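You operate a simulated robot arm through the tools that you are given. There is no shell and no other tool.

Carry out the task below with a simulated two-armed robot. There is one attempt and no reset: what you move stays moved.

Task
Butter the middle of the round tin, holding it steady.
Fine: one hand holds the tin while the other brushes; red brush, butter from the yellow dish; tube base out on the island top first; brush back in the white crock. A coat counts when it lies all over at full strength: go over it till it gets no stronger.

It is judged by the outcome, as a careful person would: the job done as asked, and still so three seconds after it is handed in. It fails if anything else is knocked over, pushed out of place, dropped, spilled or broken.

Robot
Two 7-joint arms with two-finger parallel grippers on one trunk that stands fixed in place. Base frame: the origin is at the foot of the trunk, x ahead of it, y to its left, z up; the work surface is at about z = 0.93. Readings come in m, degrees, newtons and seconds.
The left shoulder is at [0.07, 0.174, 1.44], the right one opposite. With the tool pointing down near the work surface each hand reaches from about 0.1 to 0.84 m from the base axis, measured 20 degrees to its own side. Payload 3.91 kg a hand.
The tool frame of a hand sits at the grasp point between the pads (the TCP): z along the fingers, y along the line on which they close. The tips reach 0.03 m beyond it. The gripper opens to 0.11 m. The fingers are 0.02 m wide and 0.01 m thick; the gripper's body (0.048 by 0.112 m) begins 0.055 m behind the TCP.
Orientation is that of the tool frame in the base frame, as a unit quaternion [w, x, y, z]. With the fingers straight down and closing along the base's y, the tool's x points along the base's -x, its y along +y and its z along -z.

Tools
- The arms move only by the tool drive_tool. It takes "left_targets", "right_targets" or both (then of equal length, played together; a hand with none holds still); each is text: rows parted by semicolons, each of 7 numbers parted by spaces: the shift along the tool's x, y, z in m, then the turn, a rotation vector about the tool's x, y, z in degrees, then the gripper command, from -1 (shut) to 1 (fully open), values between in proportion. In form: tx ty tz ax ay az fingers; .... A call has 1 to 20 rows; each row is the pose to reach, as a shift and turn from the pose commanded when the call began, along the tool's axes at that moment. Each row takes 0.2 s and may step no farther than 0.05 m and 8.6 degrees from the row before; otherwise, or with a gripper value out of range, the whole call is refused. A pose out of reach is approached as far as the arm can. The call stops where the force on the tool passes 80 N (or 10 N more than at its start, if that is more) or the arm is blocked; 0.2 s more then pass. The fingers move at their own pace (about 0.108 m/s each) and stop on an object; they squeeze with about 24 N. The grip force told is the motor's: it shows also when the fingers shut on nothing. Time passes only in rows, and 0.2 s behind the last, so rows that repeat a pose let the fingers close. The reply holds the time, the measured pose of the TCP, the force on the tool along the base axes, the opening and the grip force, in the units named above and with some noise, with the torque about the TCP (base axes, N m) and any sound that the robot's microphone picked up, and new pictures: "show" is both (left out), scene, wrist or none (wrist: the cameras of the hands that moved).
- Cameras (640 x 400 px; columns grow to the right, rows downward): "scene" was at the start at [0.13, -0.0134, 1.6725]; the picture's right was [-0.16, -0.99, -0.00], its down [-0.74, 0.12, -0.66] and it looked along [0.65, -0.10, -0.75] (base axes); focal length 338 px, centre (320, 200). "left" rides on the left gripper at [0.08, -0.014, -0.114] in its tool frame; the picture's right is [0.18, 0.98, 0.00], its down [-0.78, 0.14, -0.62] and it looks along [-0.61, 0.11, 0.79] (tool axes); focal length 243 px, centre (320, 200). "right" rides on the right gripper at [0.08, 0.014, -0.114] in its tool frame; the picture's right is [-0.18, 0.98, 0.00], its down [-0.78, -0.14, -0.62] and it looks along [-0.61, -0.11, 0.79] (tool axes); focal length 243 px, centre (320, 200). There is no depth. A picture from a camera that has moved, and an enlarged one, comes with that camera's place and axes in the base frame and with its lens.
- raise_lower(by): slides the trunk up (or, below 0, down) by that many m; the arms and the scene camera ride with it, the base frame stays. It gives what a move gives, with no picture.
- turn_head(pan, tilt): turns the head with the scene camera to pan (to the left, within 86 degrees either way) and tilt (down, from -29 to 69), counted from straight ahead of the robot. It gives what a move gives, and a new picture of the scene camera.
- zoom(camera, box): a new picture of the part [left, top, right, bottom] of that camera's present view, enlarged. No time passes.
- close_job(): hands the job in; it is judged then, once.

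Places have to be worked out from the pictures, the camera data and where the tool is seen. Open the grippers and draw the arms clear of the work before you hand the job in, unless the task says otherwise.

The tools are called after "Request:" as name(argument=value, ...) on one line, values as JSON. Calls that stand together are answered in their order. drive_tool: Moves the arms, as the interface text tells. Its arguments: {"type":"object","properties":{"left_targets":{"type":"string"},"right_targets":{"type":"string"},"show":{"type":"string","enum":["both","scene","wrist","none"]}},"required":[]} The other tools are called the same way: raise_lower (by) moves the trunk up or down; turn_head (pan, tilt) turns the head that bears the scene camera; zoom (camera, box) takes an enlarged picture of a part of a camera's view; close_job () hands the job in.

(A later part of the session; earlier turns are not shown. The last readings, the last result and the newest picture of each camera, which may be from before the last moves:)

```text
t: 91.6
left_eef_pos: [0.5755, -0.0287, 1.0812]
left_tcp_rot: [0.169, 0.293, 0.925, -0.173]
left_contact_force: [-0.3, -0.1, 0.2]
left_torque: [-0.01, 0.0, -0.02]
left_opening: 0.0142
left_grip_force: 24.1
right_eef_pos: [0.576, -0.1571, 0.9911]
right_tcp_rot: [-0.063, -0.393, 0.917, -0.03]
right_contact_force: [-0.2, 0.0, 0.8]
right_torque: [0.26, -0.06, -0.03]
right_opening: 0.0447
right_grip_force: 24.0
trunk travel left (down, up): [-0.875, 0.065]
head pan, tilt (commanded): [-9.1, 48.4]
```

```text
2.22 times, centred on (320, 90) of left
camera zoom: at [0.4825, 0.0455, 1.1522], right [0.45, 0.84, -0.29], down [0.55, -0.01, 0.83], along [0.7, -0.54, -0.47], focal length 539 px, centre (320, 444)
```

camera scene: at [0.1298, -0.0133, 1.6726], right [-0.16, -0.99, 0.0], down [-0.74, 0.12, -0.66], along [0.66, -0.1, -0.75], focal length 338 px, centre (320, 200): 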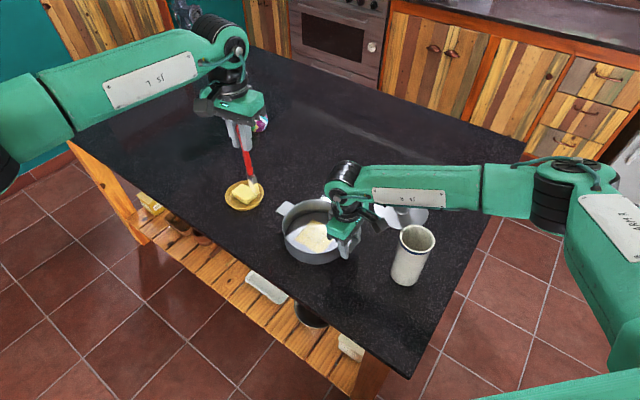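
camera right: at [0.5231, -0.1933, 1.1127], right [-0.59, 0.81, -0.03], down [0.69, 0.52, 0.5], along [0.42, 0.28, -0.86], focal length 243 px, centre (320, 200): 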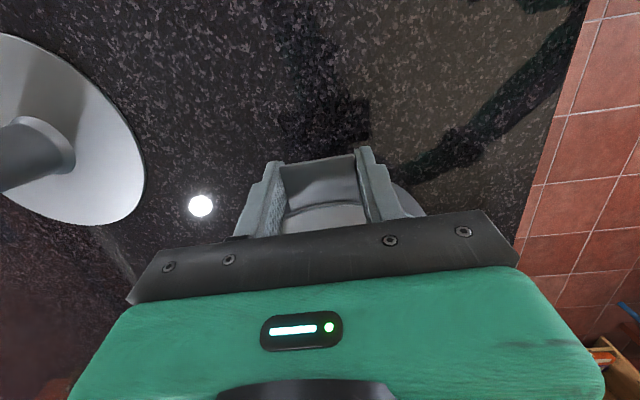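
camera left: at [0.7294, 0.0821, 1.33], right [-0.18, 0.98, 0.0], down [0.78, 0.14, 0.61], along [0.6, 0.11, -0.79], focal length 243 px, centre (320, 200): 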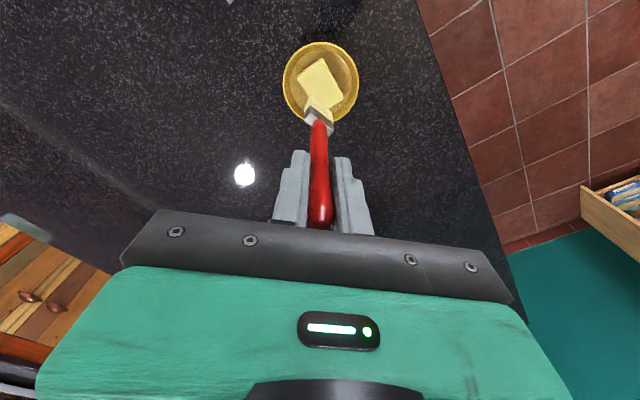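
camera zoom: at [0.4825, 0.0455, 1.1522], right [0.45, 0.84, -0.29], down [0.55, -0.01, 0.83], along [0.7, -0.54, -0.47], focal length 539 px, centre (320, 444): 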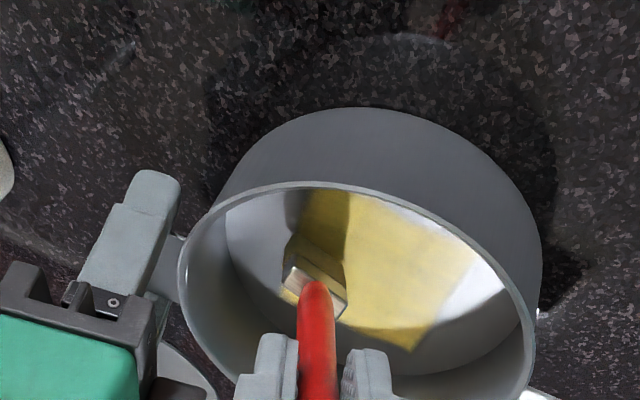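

The force is zero again, and the left view shows the brush has pivoted about 4° in the grip under load, lifting its tip. I'll lift out slightly and inspect the coat before deciding how to finish.

Request:
drive_tool(left_targets="-0.0083 -0.0044 -0.0177 0 0 0 -1; -0.0166 -0.0088 -0.0353 0 0 0 -1; -0.029 -0.0154 -0.0618 0 0 0 -1; -0.0311 -0.0165 -0.0662 0 0 0 -1; -0.0311 -0.0165 -0.0662 0 0 0 -1", show="none")

Request:
zoom(camera="scene", box=[270, 180, 370, 270])

Request:
zoom(camera="left", box=[200, 0, 440, 180])

Request:
zoom(camera="left", box=[300, 10, 400, 110])

```text
t: 92.8
left_eef_pos: [0.5768, -0.0284, 1.1562]
left_tcp_rot: [0.169, 0.293, 0.925, -0.172]
left_contact_force: [0.4, 0.1, -0.2]
left_torque: [-0.02, -0.02, 0.05]
left_opening: 0.014
left_grip_force: 23.6
right_eef_pos: [0.5762, -0.1589, 0.9903]
right_tcp_rot: [-0.064, -0.393, 0.917, -0.029]
right_contact_force: [-0.6, -0.2, 0.5]
right_torque: [0.27, -0.21, 0.02]
right_opening: 0.0445
right_grip_force: 23.7
trunk travel left (down, up): [-0.875, 0.065]
head pan, tilt (commanded): [-9.1, 48.4]
```

```text
4.44 times, centred on (320, 225) of scene
camera zoom: at [0.1297, -0.0133, 1.6726], right [-0.16, -0.99, 0.0], down [-0.74, 0.12, -0.66], along [0.66, -0.1, -0.75], focal length 1500 px, centre (320, 89)
```

zoom: 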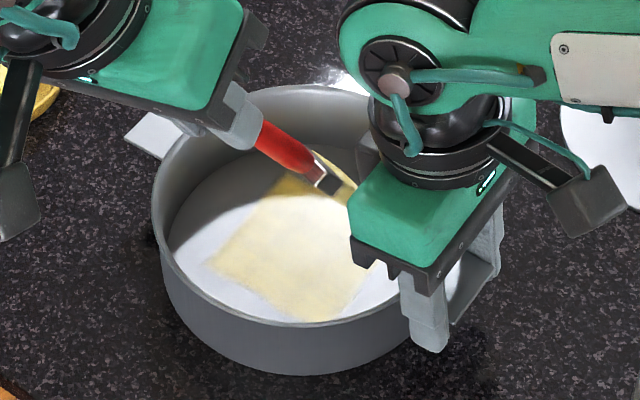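

```text
2.22 times, centred on (320, 90) of left
camera zoom: at [0.4826, 0.045, 1.2274], right [0.45, 0.84, -0.29], down [0.55, -0.01, 0.83], along [0.7, -0.54, -0.47], focal length 539 px, centre (320, 444)
```

zoom: 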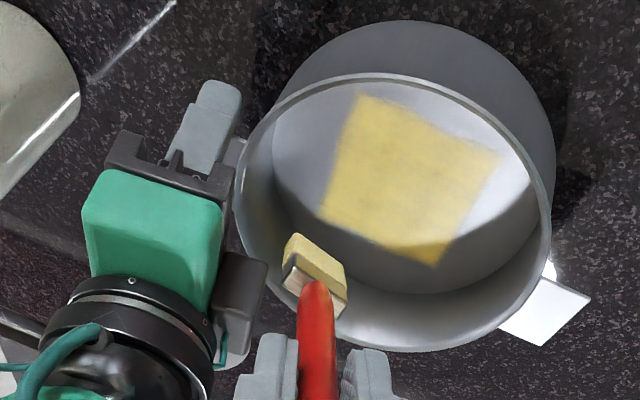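

```text
4.00 times, centred on (350, 60) of left
camera zoom: at [0.4826, 0.045, 1.2274], right [0.45, 0.84, -0.29], down [0.55, -0.01, 0.83], along [0.7, -0.54, -0.47], focal length 970 px, centre (200, 760)
```

zoom: 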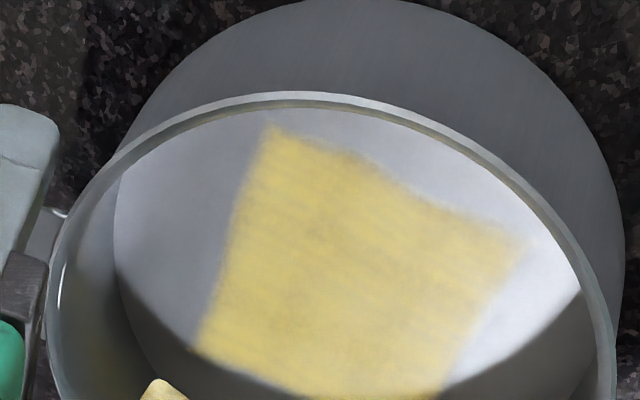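

The coat is smoother but still slightly streaky, so it needs another pass with light, sure contact. I'll find the floor again in the middle of the patch.

Request:
drive_tool(left_targets="0.0098 0.0231 0.0236 0 0 0 -1; 0.0197 0.0463 0.0472 0 0 0 -1; 0.0259 0.0496 0.0604 0 0 0 -1; 0.0267 0.0500 0.0622 0 0 0 -1; 0.0267 0.0500 0.0622 0 0 0 -1", show="none")

Request:
zoom(camera="scene", box=[280, 190, 360, 260])

```text
t: 94.0
left_eef_pos: [0.5985, -0.0039, 1.0798]
left_tcp_rot: [0.171, 0.293, 0.924, -0.174]
left_contact_force: [1.0, 0.5, 6.7]
left_torque: [-0.36, -0.34, 0.11]
left_opening: 0.0138
left_grip_force: 23.8
right_eef_pos: [0.5765, -0.1587, 0.9914]
right_tcp_rot: [-0.064, -0.394, 0.917, -0.029]
right_contact_force: [1.2, 0.3, -0.4]
right_torque: [0.05, -0.04, -0.19]
right_opening: 0.0443
right_grip_force: 23.8
trunk travel left (down, up): [-0.875, 0.065]
head pan, tilt (commanded): [-9.1, 48.4]
```

```text
5.71 times, centred on (320, 225) of scene
camera zoom: at [0.1298, -0.013, 1.6726], right [-0.16, -0.99, 0.0], down [-0.74, 0.12, -0.66], along [0.66, -0.1, -0.75], focal length 1929 px, centre (320, 57)
```

zoom: 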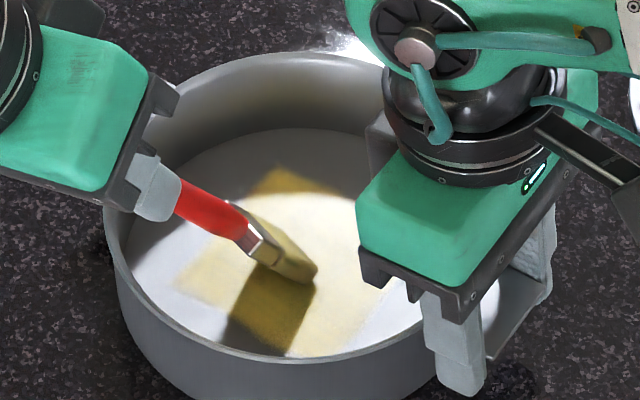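

Light contact is found (7 N at z 1.080). I'll ease off slightly and stroke the half of the patch nearer the right hand, there and back.

Request:
drive_tool(left_targets="-0.0179 -0.0034 0.0084 0 0 0 -1; -0.0368 -0.0047 0.0176 0 0 0 -1; -0.0342 -0.0213 0.0206 0 0 0 -1; -0.0108 -0.0196 0.0092 0 0 0 -1; 0.0134 -0.0179 -0.0025 0 0 0 -1; 0.0367 -0.0163 -0.0139 0 0 0 -1; 0.0375 -0.0329 -0.0101 0 0 0 -1; 0.0142 -0.0346 0.0012 0 0 0 -1; -0.0082 -0.0361 0.0121 0 0 0 -1; -0.0307 -0.0377 0.0230 0 0 0 -1; -0.0082 -0.0361 0.0121 0 0 0 -1; 0.0142 -0.0346 0.0012 0 0 0 -1; 0.0375 -0.0329 -0.0101 0 0 0 -1; 0.0367 -0.0163 -0.0139 0 0 0 -1; 0.0134 -0.0179 -0.0025 0 0 0 -1; -0.0108 -0.0196 0.0092 0 0 0 -1; -0.0342 -0.0213 0.0206 0 0 0 -1; -0.0368 -0.0047 0.0176 0 0 0 -1; -0.0134 -0.0030 0.0062 0 0 0 -1; 0.0108 -0.0013 -0.0055 0 0 0 -1", show="none")

Request:
zoom(camera="scene", box=[270, 180, 370, 270])

Request:
zoom(camera="left", box=[200, 0, 440, 180])

```text
t: 98.2
left_eef_pos: [0.5861, 0.0033, 1.0795]
left_tcp_rot: [0.169, 0.293, 0.925, -0.173]
left_contact_force: [0.3, -0.6, 0.4]
left_torque: [-0.01, 0.0, 0.03]
left_opening: 0.0142
left_grip_force: 24.2
right_eef_pos: [0.5763, -0.1576, 0.991]
right_tcp_rot: [-0.063, -0.393, 0.917, -0.029]
right_contact_force: [1.1, 0.2, 0.4]
right_torque: [0.17, -0.01, -0.06]
right_opening: 0.0446
right_grip_force: 24.1
trunk travel left (down, up): [-0.875, 0.065]
head pan, tilt (commanded): [-9.1, 48.4]
```

```text
4.44 times, centred on (320, 225) of scene
camera zoom: at [0.1294, -0.0121, 1.6726], right [-0.16, -0.99, 0.0], down [-0.74, 0.12, -0.66], along [0.66, -0.11, -0.75], focal length 1500 px, centre (320, 89)
```

zoom: 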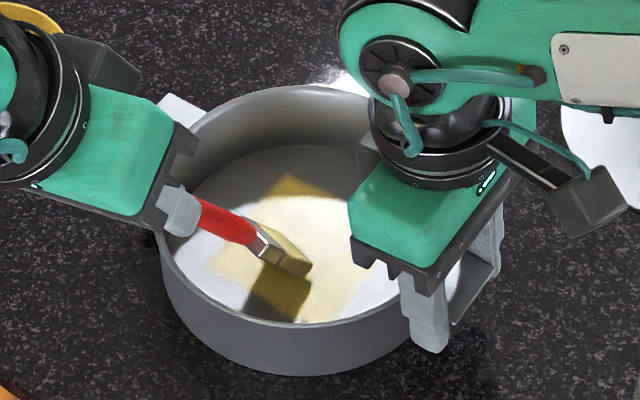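

```text
2.22 times, centred on (320, 90) of left
camera zoom: at [0.4937, 0.0776, 1.1511], right [0.45, 0.84, -0.29], down [0.55, -0.01, 0.83], along [0.7, -0.54, -0.47], focal length 539 px, centre (320, 444)
```

zoom: 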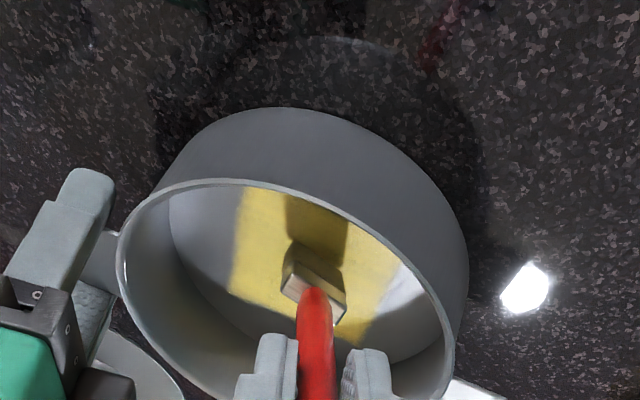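

The brush pivots a bit more with each back-and-forth, mostly from the pull strokes. From here I'll stroke only in the pushing direction and lift between strokes, first re-finding contact at the edge for the other half.

Request:
drive_tool(left_targets="0.0236 0.0144 -0.0203 0 0 0 -1; 0.0261 0.0157 -0.0150 0 0 0 -1; 0.0267 0.0161 -0.0137 0 0 0 -1; 0.0267 0.0161 -0.0137 0 0 0 -1", show="none")

Request:
zoom(camera="left", box=[200, 0, 440, 180])

Request:
zoom(camera="scene", box=[280, 190, 360, 260])

```text
t: 99.2
left_eef_pos: [0.5726, 0.0345, 1.0773]
left_tcp_rot: [0.169, 0.293, 0.925, -0.173]
left_contact_force: [1.8, -5.5, 2.9]
left_torque: [-0.74, -0.29, -0.18]
left_opening: 0.0143
left_grip_force: 24.4
right_eef_pos: [0.5764, -0.1578, 0.9917]
right_tcp_rot: [-0.063, -0.394, 0.916, -0.029]
right_contact_force: [-0.9, 6.0, 0.2]
right_torque: [0.24, 0.07, 0.46]
right_opening: 0.0444
right_grip_force: 24.2
trunk travel left (down, up): [-0.875, 0.065]
head pan, tilt (commanded): [-9.1, 48.4]
```

```text
2.22 times, centred on (320, 90) of left
camera zoom: at [0.4802, 0.1084, 1.1481], right [0.45, 0.84, -0.29], down [0.55, -0.01, 0.83], along [0.7, -0.54, -0.47], focal length 539 px, centre (320, 444)
```

zoom: 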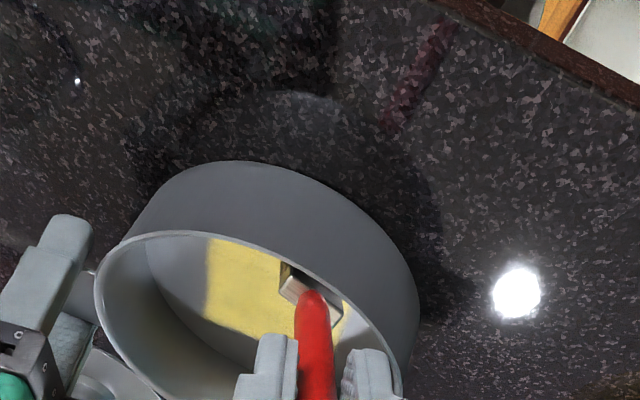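

```text
5.71 times, centred on (320, 225) of scene
camera zoom: at [0.1296, -0.013, 1.6726], right [-0.16, -0.99, 0.0], down [-0.74, 0.12, -0.66], along [0.66, -0.1, -0.75], focal length 1929 px, centre (320, 57)
```

zoom: 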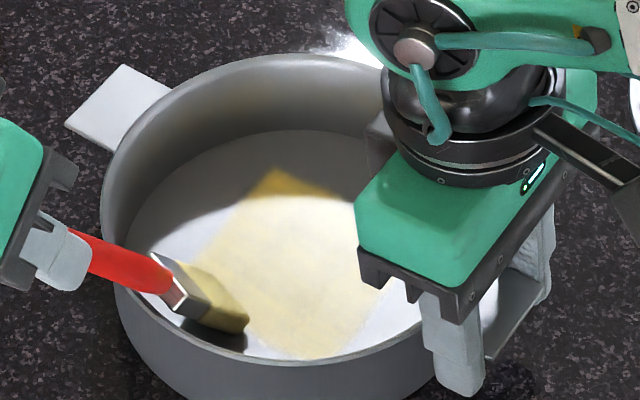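

That extra y force is the brush handle touching the tin wall on the near side, so I went too far there. I'll push-stroke away from the wall across the patch at once, then read the forces.

Request:
drive_tool(left_targets="-0.0109 -0.0008 0.0051 0 0 0 -1; -0.0271 -0.0019 0.0131 0 0 0 -1; -0.0448 -0.0031 0.0218 0 0 0 -1; -0.0627 -0.0044 0.0305 0 0 0 -1; -0.0717 -0.0050 0.0349 0 0 0 -1", show="none")

Request:
zoom(camera="left", box=[200, 0, 440, 180])

Request:
zoom(camera="scene", box=[280, 190, 360, 260])

```text
t: 100.4
left_eef_pos: [0.6344, -0.0195, 1.0765]
left_tcp_rot: [0.169, 0.293, 0.925, -0.173]
left_contact_force: [-2.0, 0.9, 6.3]
left_torque: [-0.43, 0.01, -0.13]
left_opening: 0.014
left_grip_force: 24.0
right_eef_pos: [0.5764, -0.1591, 0.9897]
right_tcp_rot: [-0.064, -0.393, 0.917, -0.029]
right_contact_force: [0.1, -2.1, 0.2]
right_torque: [0.06, -0.07, -0.25]
right_opening: 0.0446
right_grip_force: 24.4
trunk travel left (down, up): [-0.875, 0.065]
head pan, tilt (commanded): [-9.1, 48.4]
```

```text
2.22 times, centred on (320, 90) of left
camera zoom: at [0.54, 0.0545, 1.1482], right [0.45, 0.84, -0.29], down [0.55, -0.01, 0.83], along [0.7, -0.54, -0.47], focal length 539 px, centre (320, 444)
```

zoom: 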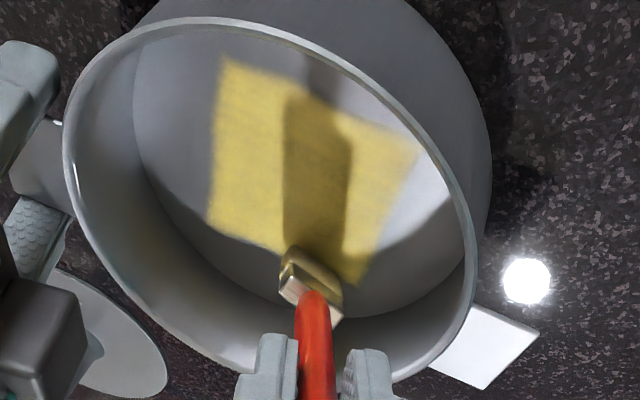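

```text
5.71 times, centred on (320, 225) of scene
camera zoom: at [0.1292, -0.0136, 1.6726], right [-0.16, -0.99, 0.0], down [-0.74, 0.12, -0.66], along [0.66, -0.1, -0.75], focal length 1929 px, centre (320, 57)
```

zoom: 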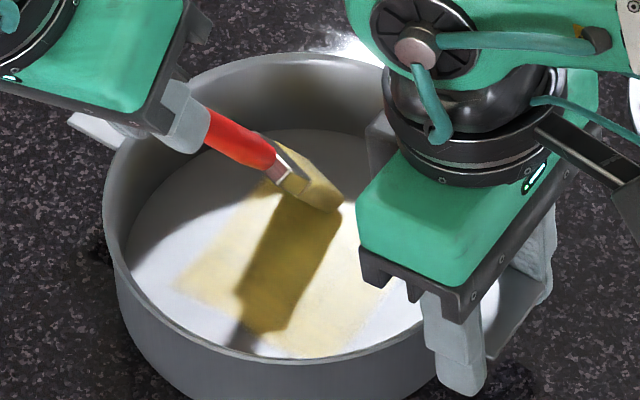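

The push stroke kept about 6 N all the way. I'll repeat push strokes along two more lines, lifting 8 mm for each return.

Request:
drive_tool(left_targets="0.0134 0.0073 -0.0172 0 0 0 -1; 0.0434 0.0182 -0.0340 0 0 0 -1; 0.0602 0.0209 -0.0334 0 0 0 -1; 0.0422 0.0196 -0.0247 0 0 0 -1; 0.0243 0.0184 -0.0160 0 0 0 -1; 0.0064 0.0171 -0.0073 0 0 0 -1; -0.0026 0.0165 -0.0029 0 0 0 -1; 0.0146 -0.0005 -0.0158 0 0 0 -1; 0.0486 -0.0148 -0.0282 0 0 0 -1; 0.0671 -0.0120 -0.0285 0 0 0 -1; 0.0474 -0.0134 -0.0189 0 0 0 -1; 0.0295 -0.0146 -0.0102 0 0 0 -1; 0.0116 -0.0159 -0.0015 0 0 0 -1; 0.0008 -0.0166 0.0038 0 0 0 -1", show="none")

Request:
zoom(camera="left", box=[200, 0, 440, 180])

Request:
zoom(camera="scene", box=[280, 190, 360, 260])

```text
t: 103.4
left_eef_pos: [0.6247, -0.033, 1.0759]
left_tcp_rot: [0.17, 0.293, 0.925, -0.174]
left_contact_force: [-1.5, 1.0, 8.3]
left_torque: [-0.55, -0.06, -0.1]
left_opening: 0.0142
left_grip_force: 24.3
right_eef_pos: [0.5757, -0.1568, 0.9908]
right_tcp_rot: [-0.065, -0.392, 0.917, -0.029]
right_contact_force: [-0.1, -2.4, -1.9]
right_torque: [0.09, -0.09, -0.13]
right_opening: 0.0446
right_grip_force: 24.1
trunk travel left (down, up): [-0.875, 0.065]
head pan, tilt (commanded): [-9.1, 48.4]
```

```text
2.22 times, centred on (320, 90) of left
camera zoom: at [0.5307, 0.0407, 1.1477], right [0.45, 0.84, -0.29], down [0.55, -0.01, 0.83], along [0.7, -0.54, -0.47], focal length 539 px, centre (320, 444)
```

zoom: 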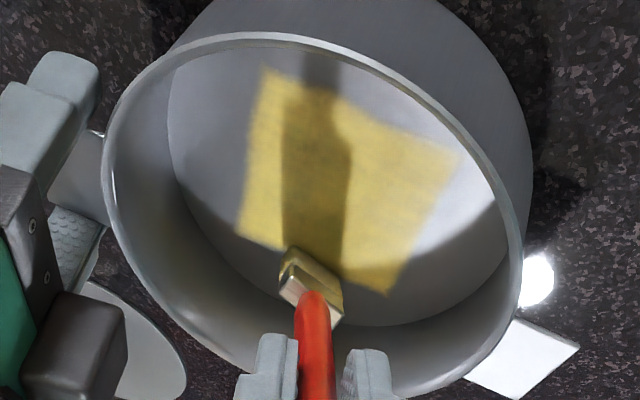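

```text
5.71 times, centred on (320, 225) of scene
camera zoom: at [0.1292, -0.0133, 1.6726], right [-0.16, -0.99, 0.0], down [-0.74, 0.12, -0.66], along [0.66, -0.1, -0.75], focal length 1929 px, centre (320, 57)
```

zoom: 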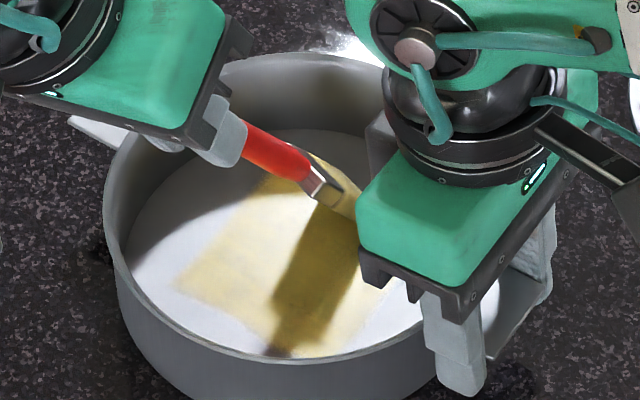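

Contact was kept, at 8 N. I'll do the remaining two lines on the side nearer the right hand the same way.

Request:
drive_tool(left_targets="0.0158 -0.0083 -0.0144 0 0 0 -1; 0.0486 -0.0148 -0.0282 0 0 0 -1; 0.0671 -0.0120 -0.0285 0 0 0 -1; 0.0474 -0.0134 -0.0189 0 0 0 -1; 0.0295 -0.0146 -0.0102 0 0 0 -1; 0.0116 -0.0159 -0.0015 0 0 0 -1; 0.0026 -0.0165 0.0029 0 0 0 -1; 0.0184 -0.0248 -0.0115 0 0 0 -1; 0.0512 -0.0314 -0.0253 0 0 0 -1; 0.0697 -0.0286 -0.0256 0 0 0 -1; 0.0500 -0.0300 -0.0160 0 0 0 -1; 0.0321 -0.0312 -0.0073 0 0 0 -1; 0.0142 -0.0325 0.0014 0 0 0 -1; 0.0052 -0.0331 0.0058 0 0 0 -1", show="none")

Request:
zoom(camera="left", box=[200, 0, 440, 180])

Request:
zoom(camera="scene", box=[280, 190, 360, 260])

```text
t: 106.4
left_eef_pos: [0.6005, -0.059, 1.0776]
left_tcp_rot: [0.168, 0.293, 0.925, -0.173]
left_contact_force: [-0.5, 0.0, 1.5]
left_torque: [-0.16, -0.01, -0.05]
left_opening: 0.014
left_grip_force: 23.5
right_eef_pos: [0.5762, -0.1581, 0.9903]
right_tcp_rot: [-0.063, -0.393, 0.917, -0.029]
right_contact_force: [0.5, -0.4, 0.4]
right_torque: [0.14, 0.07, 0.02]
right_opening: 0.0443
right_grip_force: 23.6
trunk travel left (down, up): [-0.875, 0.065]
head pan, tilt (commanded): [-9.1, 48.4]
```

```text
2.22 times, centred on (320, 90) of left
camera zoom: at [0.5076, 0.0153, 1.1483], right [0.45, 0.84, -0.29], down [0.55, -0.01, 0.83], along [0.7, -0.54, -0.47], focal length 539 px, centre (320, 444)
```

zoom: 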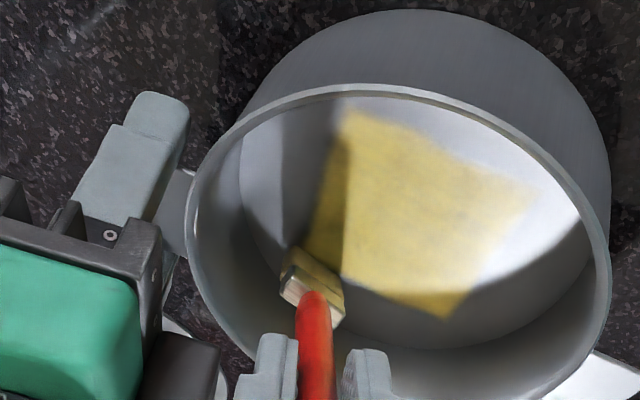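

```text
5.71 times, centred on (320, 225) of scene
camera zoom: at [0.1297, -0.0134, 1.6726], right [-0.16, -0.99, 0.0], down [-0.74, 0.12, -0.66], along [0.66, -0.1, -0.75], focal length 1929 px, centre (320, 57)
```

zoom: 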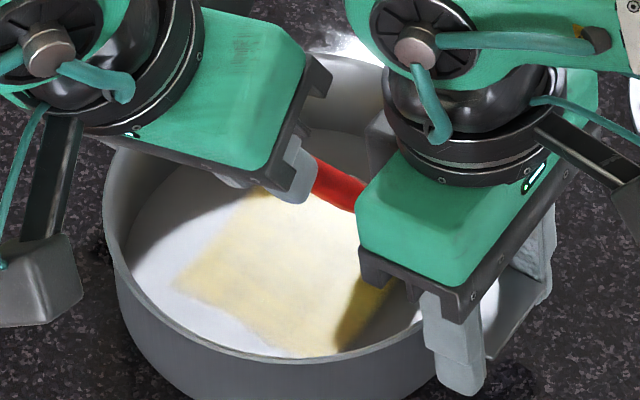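

All the lines are covered. I'll lift to the same viewpoint as before and compare the coat with the earlier picture.

Request:
drive_tool(left_targets="-0.0083 -0.0044 -0.0177 0 0 0 -1; -0.005 -0.006 -0.05 0 0 0 -1; 0.0003 -0.0078 -0.0873 0 0 0 -1; 0.0003 -0.0078 -0.0873 0 0 0 -1", show="none")

Request:
zoom(camera="left", box=[300, 10, 400, 110])

Request:
zoom(camera="scene", box=[270, 180, 370, 270])

Request:
zoom(camera="left", box=[200, 0, 440, 180])

```text
t: 107.4
left_eef_pos: [0.5778, -0.0276, 1.1541]
left_tcp_rot: [0.169, 0.293, 0.925, -0.173]
left_contact_force: [-0.7, -1.4, -0.9]
left_torque: [0.03, 0.04, 0.0]
left_opening: 0.0139
left_grip_force: 23.8
right_eef_pos: [0.5751, -0.1591, 0.9902]
right_tcp_rot: [-0.064, -0.393, 0.917, -0.029]
right_contact_force: [0.7, 0.2, 0.8]
right_torque: [-0.12, -0.04, 0.05]
right_opening: 0.0444
right_grip_force: 23.7
trunk travel left (down, up): [-0.875, 0.065]
head pan, tilt (commanded): [-9.1, 48.4]
```

```text
4.00 times, centred on (350, 60) of left
camera zoom: at [0.4845, 0.0462, 1.2254], right [0.45, 0.84, -0.29], down [0.55, -0.01, 0.83], along [0.7, -0.54, -0.47], focal length 970 px, centre (200, 760)
```

zoom: 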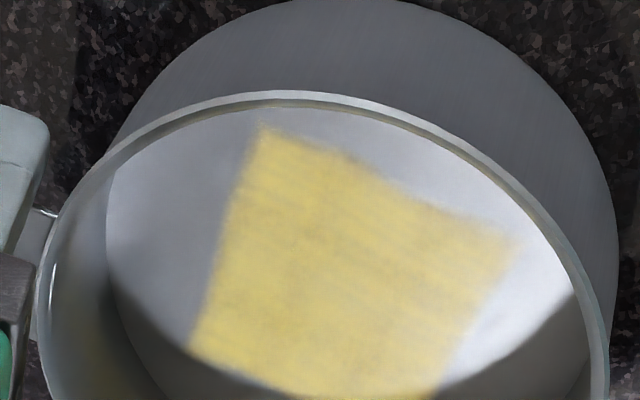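

```text
4.44 times, centred on (320, 225) of scene
camera zoom: at [0.13, -0.0137, 1.6726], right [-0.16, -0.99, 0.0], down [-0.74, 0.12, -0.66], along [0.65, -0.1, -0.75], focal length 1500 px, centre (320, 89)
```

zoom: 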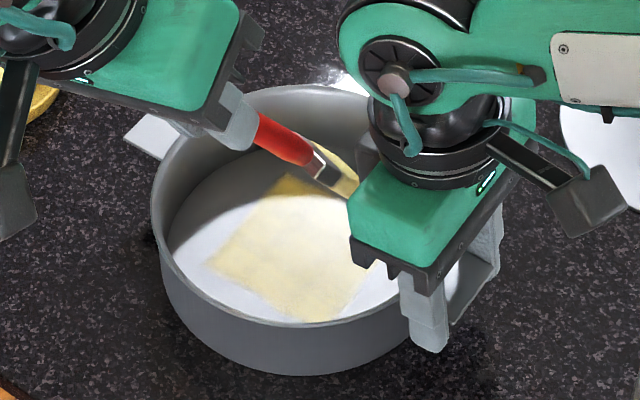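

```text
2.22 times, centred on (320, 90) of left
camera zoom: at [0.4845, 0.0462, 1.2254], right [0.45, 0.84, -0.29], down [0.55, -0.01, 0.83], along [0.7, -0.54, -0.47], focal length 539 px, centre (320, 444)
```

zoom: 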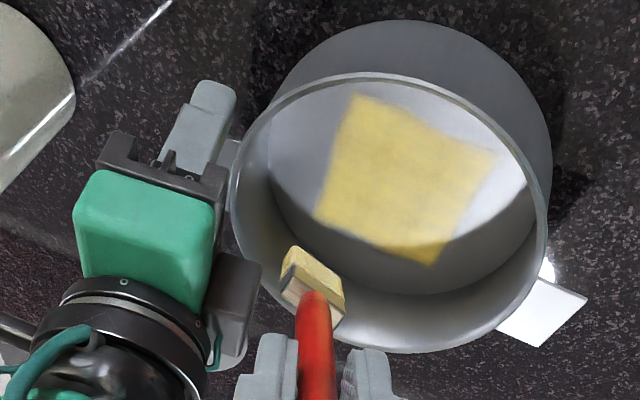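

The coat is yellower and smoother toward the near edge but still shows some streaks on the far (-v) half. I'll reload the brush once more for a final pass, first lifting out and standing the hand upright.

Request:
drive_tool(left_targets="-0.0166 -0.0088 -0.0353 0 0 0 -1; -0.0332 -0.0176 -0.0707 0 0 0 -1; -0.0474 0.0173 -0.0744 -3.3 6.2 0 -1; -0.0616 0.0522 -0.0781 -6.55 12.35 0 -1; -0.0758 0.0871 -0.0819 -9.8 18.5 0 -1; -0.09 0.1219 -0.0856 -13.1 24.7 0 -1; -0.09 0.1219 -0.0856 -13.1 24.7 0 -1", show="both")

Request:
zoom(camera="left", box=[180, 10, 300, 130])

Request:
zoom(camera="scene", box=[200, 120, 360, 260])

```text
t: 109.0
left_eef_pos: [0.7031, 0.06, 1.2398]
left_tcp_rot: [-0.001, 0.302, 0.953, 0.0]
left_contact_force: [0.4, -0.1, -0.7]
left_torque: [-0.04, -0.01, -0.05]
left_opening: 0.0142
left_grip_force: 24.1
right_eef_pos: [0.5768, -0.1587, 0.9915]
right_tcp_rot: [-0.064, -0.393, 0.917, -0.03]
right_contact_force: [0.0, -0.5, 1.1]
right_torque: [0.26, 0.05, -0.06]
right_opening: 0.0442
right_grip_force: 24.3
trunk travel left (down, up): [-0.875, 0.065]
head pan, tilt (commanded): [-9.1, 48.4]
camera scene: at [0.1298, -0.0128, 1.6726], right [-0.16, -0.99, 0.0], down [-0.74, 0.12, -0.66], along [0.66, -0.1, -0.75], focal length 338 px, centre (320, 200)
camera left: at [0.6304, 0.0929, 1.3555], right [0.42, 0.91, 0.0], down [0.72, -0.33, 0.61], along [0.56, -0.26, -0.79], focal length 243 px, centre (320, 200)
```

scene: 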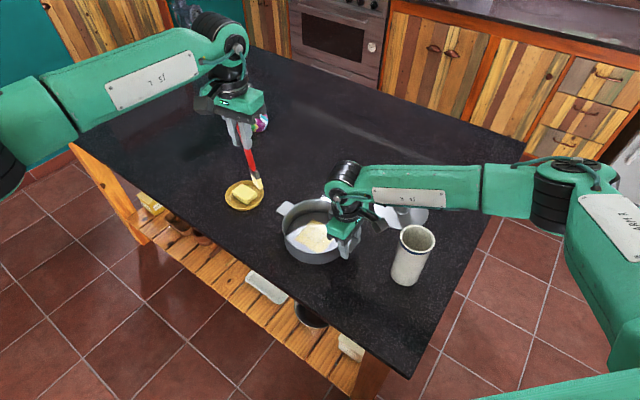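
left: 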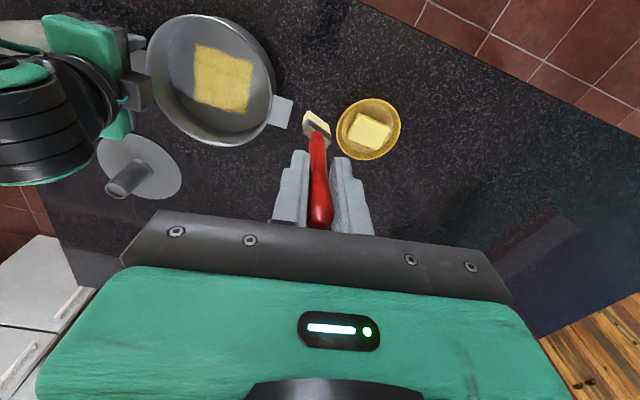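

```text
3.33 times, centred on (240, 70) of left
camera zoom: at [0.6304, 0.0929, 1.3555], right [0.42, 0.91, 0.0], down [0.72, -0.33, 0.61], along [0.56, -0.26, -0.79], focal length 809 px, centre (587, 633)
```

zoom: 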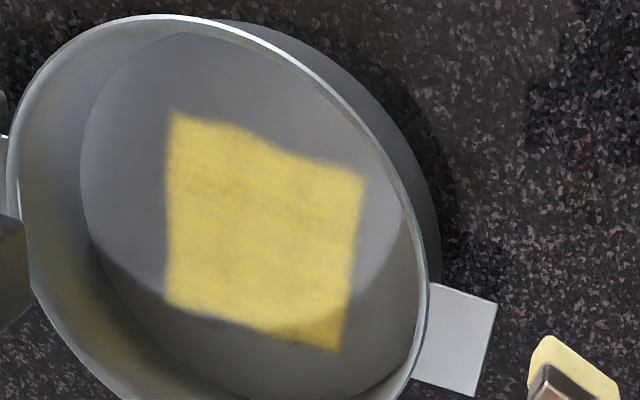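

```text
2.86 times, centred on (280, 190) of scene
camera zoom: at [0.1298, -0.0128, 1.6726], right [-0.16, -0.99, 0.0], down [-0.74, 0.12, -0.66], along [0.66, -0.1, -0.75], focal length 964 px, centre (434, 229)
```

zoom: 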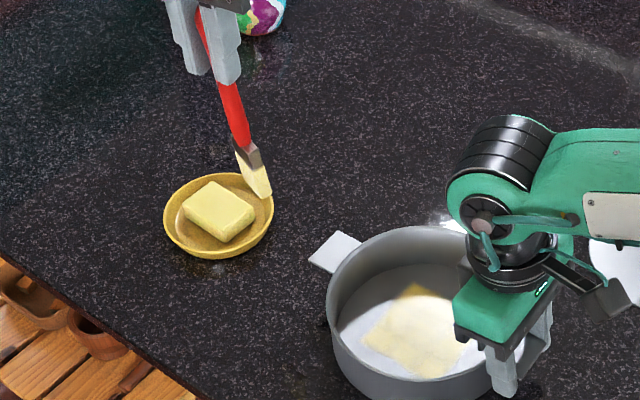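

From above the coat looks almost uniform. I'll zoom in closer to judge the last streaks.

Request:
zoom(camera="left", box=[190, 40, 260, 120])

Request:
zoom(camera="left", box=[295, 95, 345, 145])

```text
5.00 times, centred on (225, 80) of left
camera zoom: at [0.6304, 0.0929, 1.3555], right [0.42, 0.91, 0.0], down [0.72, -0.33, 0.61], along [0.56, -0.26, -0.79], focal length 1213 px, centre (795, 800)
```

zoom: 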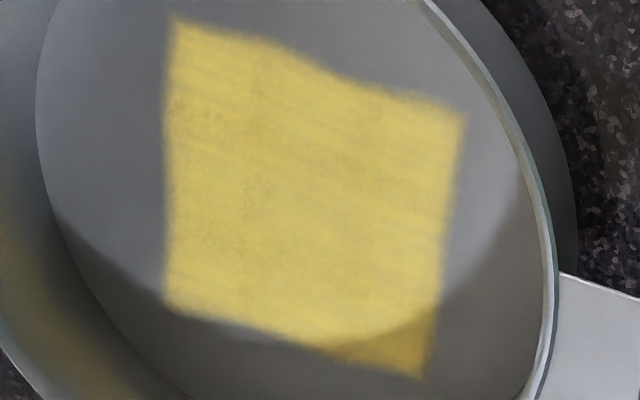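

```text
8.00 times, centred on (320, 120) of left
camera zoom: at [0.6304, 0.0929, 1.3555], right [0.42, 0.91, 0.0], down [0.72, -0.33, 0.61], along [0.56, -0.26, -0.79], focal length 1941 px, centre (320, 840)
```

zoom: 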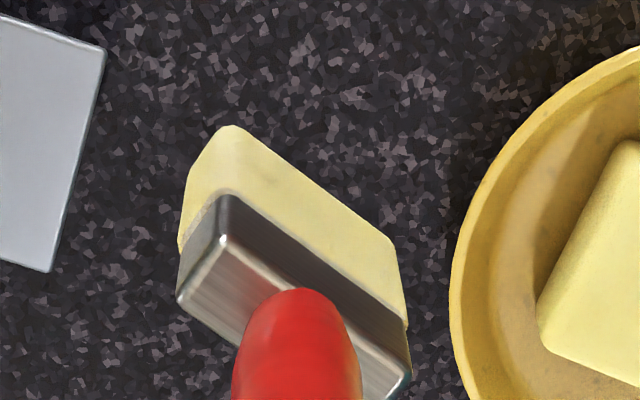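

The coat looks nearly full, with the far half a touch duller. The brush tip now sits about 19 mm off the tool axis because of the pivot. I'll turn the hand back and place the tip over the butter with that offset allowed for.

Request:
drive_tool(left_targets="-0.0104 0.0154 0 0 0 -7 -1; -0.0209 0.0308 0 0 0 -14 -1; -0.0313 0.0462 0.01 0 0 -21 -1; -0.0418 0.0616 0.02 0 0 -28 -1; -0.0522 0.077 0.04 0 0 -35 -1; -0.0522 0.077 0.04 0 0 -35 -1", show="none")

Request:
zoom(camera="left", box=[240, 20, 400, 180])

Request:
zoom(camera="scene", box=[190, 120, 310, 230])

```text
t: 110.4
left_eef_pos: [0.7898, 0.09, 1.2009]
left_tcp_rot: [-0.001, 0.001, 1.0, -0.001]
left_contact_force: [0.8, -0.2, 0.4]
left_torque: [0.03, 0.0, -0.02]
left_opening: 0.014
left_grip_force: 23.6
right_eef_pos: [0.5763, -0.1592, 0.9912]
right_tcp_rot: [-0.064, -0.393, 0.917, -0.028]
right_contact_force: [0.1, -1.6, 2.0]
right_torque: [0.23, 0.11, -0.02]
right_opening: 0.0445
right_grip_force: 24.0
trunk travel left (down, up): [-0.875, 0.065]
head pan, tilt (commanded): [-9.1, 48.4]
```

```text
2.50 times, centred on (320, 100) of left
camera zoom: at [0.711, 0.0752, 1.3148], right [-0.18, 0.98, 0.0], down [0.78, 0.14, 0.61], along [0.6, 0.11, -0.79], focal length 606 px, centre (320, 450)
```

zoom: 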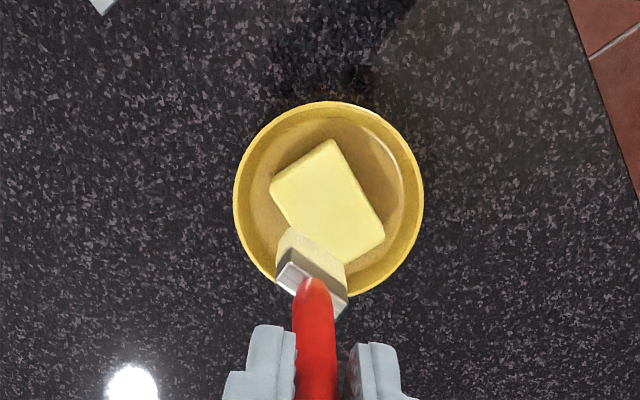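

```text
3.64 times, centred on (250, 175) of scene
camera zoom: at [0.1298, -0.013, 1.6726], right [-0.16, -0.99, 0.0], down [-0.74, 0.12, -0.66], along [0.66, -0.1, -0.75], focal length 1227 px, centre (574, 291)
```

zoom: 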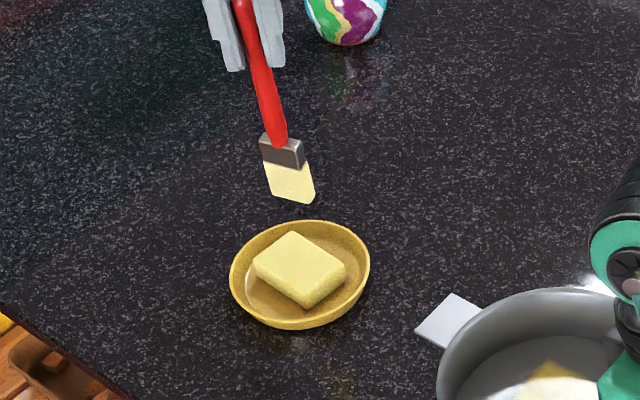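

The tip is above the butter. I'll lower to light contact.

Request:
drive_tool(left_targets="0 0 0.03 0 0 0 -1; 0 0 0.055 0 0 0 -1; 0 0 0.066 0 0 0 -1; 0 0 0.070 0 0 0 -1; 0 0 0.072 0 0 0 -1; 0 0 0.073 0 0 0 -1; 0 0 0.073 0 0 0 -1", show="none")

Request:
zoom(camera="scene", box=[220, 150, 280, 220])

```text
t: 112.0
left_eef_pos: [0.79, 0.0909, 1.1301]
left_tcp_rot: [0.001, 0.0, 1.0, -0.001]
left_contact_force: [2.0, 0.9, 12.5]
left_torque: [0.0, -0.31, 0.01]
left_opening: 0.0144
left_grip_force: 24.0
right_eef_pos: [0.5756, -0.1585, 0.991]
right_tcp_rot: [-0.062, -0.393, 0.917, -0.029]
right_contact_force: [-1.3, -0.2, 0.3]
right_torque: [-0.14, 0.14, 0.03]
right_opening: 0.0447
right_grip_force: 24.4
trunk travel left (down, up): [-0.875, 0.065]
head pan, tilt (commanded): [-9.1, 48.4]
```

```text
5.71 times, centred on (250, 185) of scene
camera zoom: at [0.1283, -0.0133, 1.6728], right [-0.16, -0.99, 0.0], down [-0.74, 0.12, -0.66], along [0.66, -0.1, -0.75], focal length 1929 px, centre (720, 286)
```

zoom: 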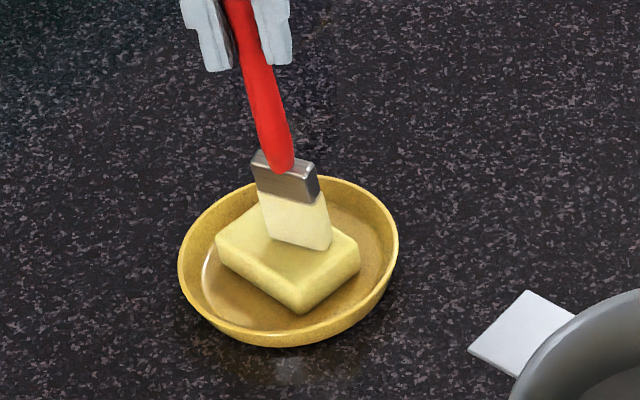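

The brush is loaded again (12 N contact, dish unmoved). I'll lift and go back toward the tin with the 35° turn.

Request:
drive_tool(left_targets="0 0 -0.01 0 0 0 -1; 0 0 -0.045 0 0 0 -1; 0 0 -0.085 0 0 0 -1; 0.018 -0.006 -0.11 0 0 7 -1; 0.036 -0.012 -0.11 0 0 14 -1; 0.054 -0.019 -0.11 0 0 21 -1; 0.072 -0.025 -0.11 0 0 28 -1; 0.09 -0.031 -0.11 0 0 35 -1; 0.09 -0.031 -0.11 0 0 35 -1", show="none")

Request:
zoom(camera="left", box=[200, 0, 440, 180])

```text
t: 114.0
left_eef_pos: [0.6996, 0.0597, 1.2375]
left_tcp_rot: [0.0, 0.303, 0.953, -0.001]
left_contact_force: [-0.1, 0.1, 0.3]
left_torque: [0.04, -0.02, 0.0]
left_opening: 0.0143
left_grip_force: 24.4
right_eef_pos: [0.5753, -0.1584, 0.9906]
right_tcp_rot: [-0.063, -0.393, 0.917, -0.028]
right_contact_force: [-0.7, -0.4, -0.2]
right_torque: [0.02, -0.07, 0.04]
right_opening: 0.0442
right_grip_force: 24.5
trunk travel left (down, up): [-0.875, 0.065]
head pan, tilt (commanded): [-9.1, 48.4]
```

```text
2.22 times, centred on (320, 90) of left
camera zoom: at [0.6268, 0.0939, 1.3516], right [0.42, 0.91, 0.0], down [0.72, -0.33, 0.61], along [0.56, -0.26, -0.79], focal length 539 px, centre (320, 444)
```

zoom: 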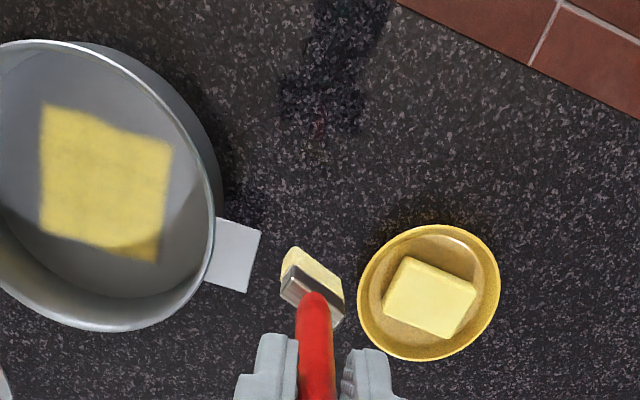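

The brush is reloaded. For the last pass I'll use a smaller hand tilt (20°), since the brush itself has pivoted about 7°, so that the far edge can be reached without touching the wall.

Request:
drive_tool(left_targets="0.0075 -0.0315 0 3.13 -5.89 0 -1; 0.015 -0.063 0 6.25 -11.8 0 -1; 0.0226 -0.0946 0.01 9.38 -17.66 0 -1; 0.0301 -0.1261 0.03 9.38 -17.66 0 -1; 0.0301 -0.1261 0.06 9.38 -17.66 0 -1; 0.0301 -0.1261 0.0875 9.38 -17.66 0 -1; 0.0301 -0.1261 0.0875 9.38 -17.66 0 -1", show="both")

Request:
zoom(camera="left", box=[200, 0, 440, 180])

Request:
zoom(camera="scene", box=[270, 180, 370, 270])

```text
t: 115.6
left_eef_pos: [0.6016, -0.0262, 1.1505]
left_tcp_rot: [0.122, 0.297, 0.939, -0.125]
left_contact_force: [0.7, 0.4, -0.8]
left_torque: [-0.03, 0.05, -0.01]
left_opening: 0.0139
left_grip_force: 23.9
right_eef_pos: [0.5773, -0.1582, 0.9904]
right_tcp_rot: [-0.064, -0.394, 0.916, -0.03]
right_contact_force: [0.6, 0.2, 0.3]
right_torque: [-0.15, 0.02, 0.0]
right_opening: 0.0445
right_grip_force: 24.3
trunk travel left (down, up): [-0.875, 0.065]
head pan, tilt (commanded): [-9.1, 48.4]
camera scene: at [0.13, -0.0134, 1.6725], right [-0.16, -0.99, 0.0], down [-0.74, 0.12, -0.66], along [0.65, -0.1, -0.75], focal length 338 px, centre (320, 200)
camera left: at [0.5132, 0.0387, 1.2357], right [0.44, 0.87, -0.21], down [0.6, -0.11, 0.79], along [0.67, -0.47, -0.58], focal length 243 px, centre (320, 200)
```

scene: 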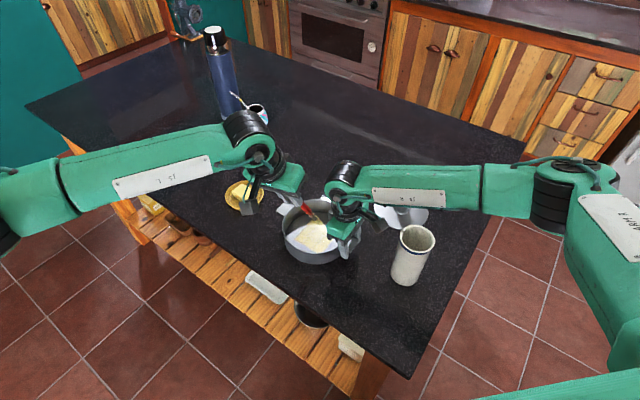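
left: 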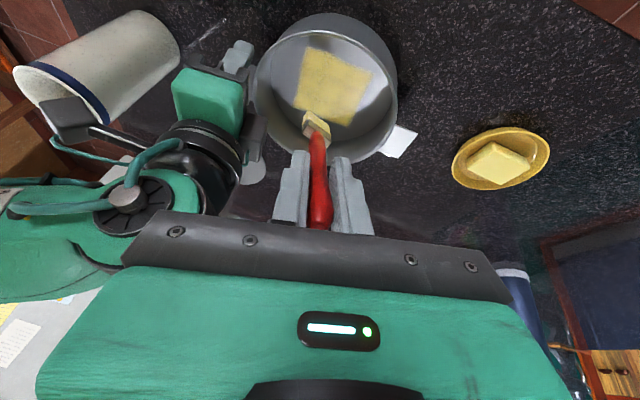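

```text
2.22 times, centred on (320, 90) of left
camera zoom: at [0.5132, 0.0387, 1.2357], right [0.44, 0.87, -0.21], down [0.6, -0.11, 0.79], along [0.67, -0.47, -0.58], focal length 539 px, centre (320, 444)
```

zoom: 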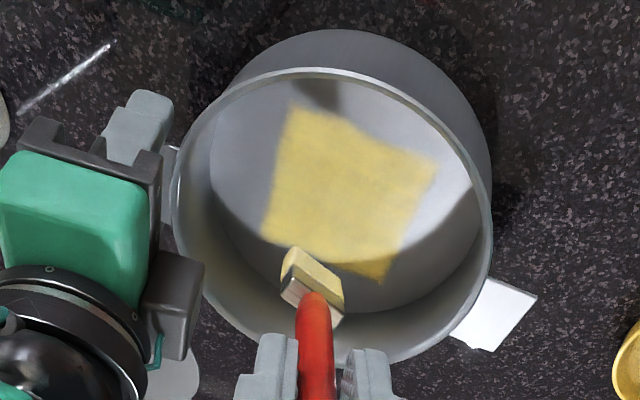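

```text
4.44 times, centred on (320, 225) of scene
camera zoom: at [0.13, -0.0134, 1.6725], right [-0.16, -0.99, 0.0], down [-0.74, 0.12, -0.66], along [0.65, -0.1, -0.75], focal length 1500 px, centre (320, 89)
```

zoom: 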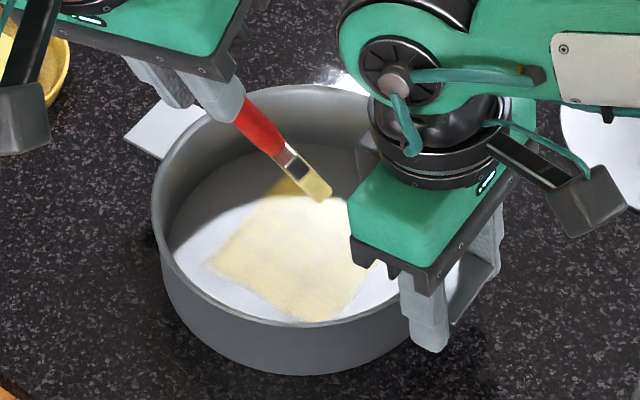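

The brush is poised over the patch with a clear view and safe gaps. I'll descend and feel for the floor.

Request:
drive_tool(left_targets="0.0091 0.0049 0.0282 0 0 0 -1; 0.0167 0.0089 0.0517 0 0 0 -1; 0.0179 0.0096 0.0554 0 0 0 -1; 0.0182 0.0097 0.0564 0 0 0 -1; 0.0182 0.0097 0.0564 0 0 0 -1", show="none")

Request:
zoom(camera="scene", box=[280, 190, 360, 260])

```text
t: 116.8
left_eef_pos: [0.6017, -0.027, 1.0903]
left_tcp_rot: [0.122, 0.297, 0.939, -0.124]
left_contact_force: [0.5, 0.3, -0.5]
left_torque: [0.02, 0.04, 0.02]
left_opening: 0.0142
left_grip_force: 23.7
right_eef_pos: [0.5768, -0.159, 0.9921]
right_tcp_rot: [-0.064, -0.393, 0.917, -0.028]
right_contact_force: [-1.1, -0.2, 0.1]
right_torque: [-0.09, 0.08, 0.03]
right_opening: 0.0446
right_grip_force: 24.2
trunk travel left (down, up): [-0.875, 0.065]
head pan, tilt (commanded): [-9.1, 48.4]
```

```text
5.71 times, centred on (320, 225) of scene
camera zoom: at [0.1299, -0.0132, 1.6725], right [-0.16, -0.99, 0.0], down [-0.74, 0.12, -0.66], along [0.66, -0.1, -0.75], focal length 1929 px, centre (320, 57)
```

zoom: 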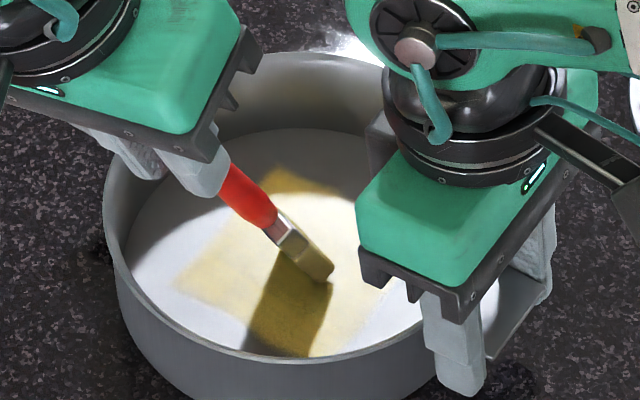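

The bristles are within a couple of millimetres of the floor. I'll step down in millimetres.

Request:
drive_tool(left_targets="0.0003 0.0002 0.0009 0 0 0 -1; 0.0006 0.0003 0.0019 0 0 0 -1; 0.0006 0.0003 0.0019 0 0 0 -1", show="none")

```text
t: 117.6
left_eef_pos: [0.6022, -0.027, 1.0891]
left_tcp_rot: [0.121, 0.297, 0.939, -0.126]
left_contact_force: [0.3, 0.9, 1.1]
left_torque: [-0.07, -0.01, 0.01]
left_opening: 0.0141
left_grip_force: 23.8
right_eef_pos: [0.5756, -0.1576, 0.9916]
right_tcp_rot: [-0.064, -0.393, 0.917, -0.029]
right_contact_force: [0.1, 0.6, 0.0]
right_torque: [0.0, 0.06, -0.01]
right_opening: 0.0446
right_grip_force: 23.7
trunk travel left (down, up): [-0.875, 0.065]
head pan, tilt (commanded): [-9.1, 48.4]
```

Light contact. I'll make push strokes from the far edge right across the patch along three lines, lifting for each return.

Request:
drive_tool(left_targets="0.0168 0.0008 -0.0130 0 0 0 -1; 0.0387 0.0034 -0.0163 0 0 0 -1; 0.0399 0.0041 -0.0126 0 0 0 -1; 0.0210 0.0022 -0.0062 0 0 0 -1; 0.0003 0.0002 0.0009 0 0 0 -1; -0.0204 -0.0018 0.0080 0 0 0 -1; -0.0393 -0.0037 0.0144 0 0 0 -1; -0.0126 0.0059 -0.0044 0 0 0 -1; 0.0238 0.0184 -0.0183 0 0 0 -1; 0.0375 0.0208 -0.0147 0 0 0 -1; 0.0186 0.0189 -0.0083 0 0 0 -1; -0.0021 0.0169 -0.0012 0 0 0 -1; -0.0228 0.0149 0.0059 0 0 0 -1; -0.0417 0.0130 0.0123 0 0 0 -1; -0.0151 0.0235 -0.0066 0 0 0 -1; 0.0186 0.0348 -0.0195 0 0 0 -1; 0.0295 0.0369 -0.0148 0 0 0 -1; 0.0087 0.0349 -0.0078 0 0 0 -1; -0.0158 0.0325 0.0005 0 0 0 -1; -0.0422 0.0299 0.0095 0 0 0 -1", show="none")

Request:
zoom(camera="left", box=[200, 0, 440, 180])

Request:
zoom(camera="scene", box=[280, 190, 360, 260])

```text
t: 121.8
left_eef_pos: [0.6564, -0.0289, 1.0876]
left_tcp_rot: [0.121, 0.297, 0.939, -0.125]
left_contact_force: [-2.1, 0.4, 8.9]
left_torque: [-0.53, 0.07, -0.13]
left_opening: 0.0141
left_grip_force: 24.6
right_eef_pos: [0.5764, -0.158, 0.99]
right_tcp_rot: [-0.063, -0.394, 0.917, -0.029]
right_contact_force: [3.3, -1.8, -3.9]
right_torque: [-0.1, 0.34, -0.14]
right_opening: 0.0446
right_grip_force: 24.1
trunk travel left (down, up): [-0.875, 0.065]
head pan, tilt (commanded): [-9.1, 48.4]
```

```text
2.22 times, centred on (320, 90) of left
camera zoom: at [0.5663, 0.0362, 1.1739], right [0.44, 0.87, -0.21], down [0.6, -0.11, 0.79], along [0.67, -0.47, -0.57], focal length 539 px, centre (320, 444)
```

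zoom: 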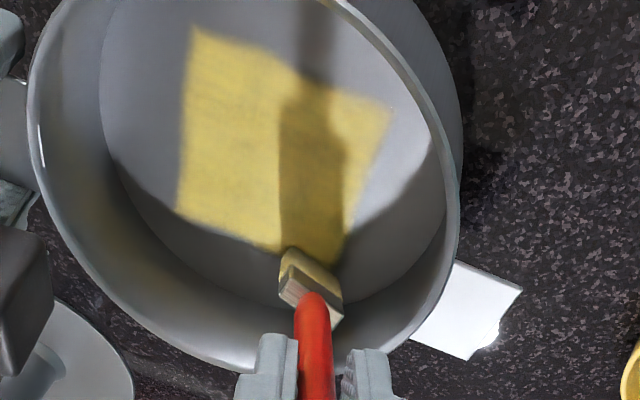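

```text
5.71 times, centred on (320, 225) of scene
camera zoom: at [0.1293, -0.0144, 1.6727], right [-0.16, -0.99, 0.0], down [-0.74, 0.12, -0.66], along [0.66, -0.1, -0.75], focal length 1929 px, centre (320, 57)
```

zoom: 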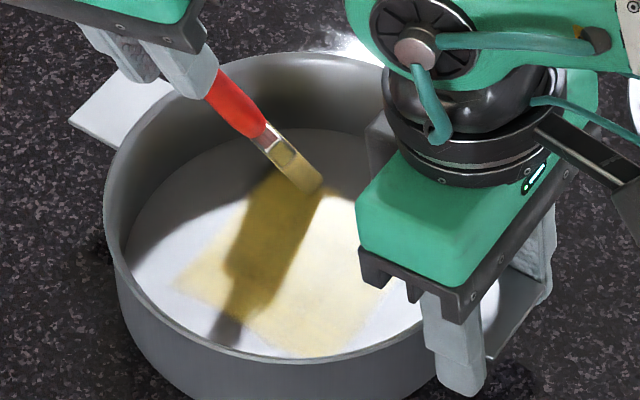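

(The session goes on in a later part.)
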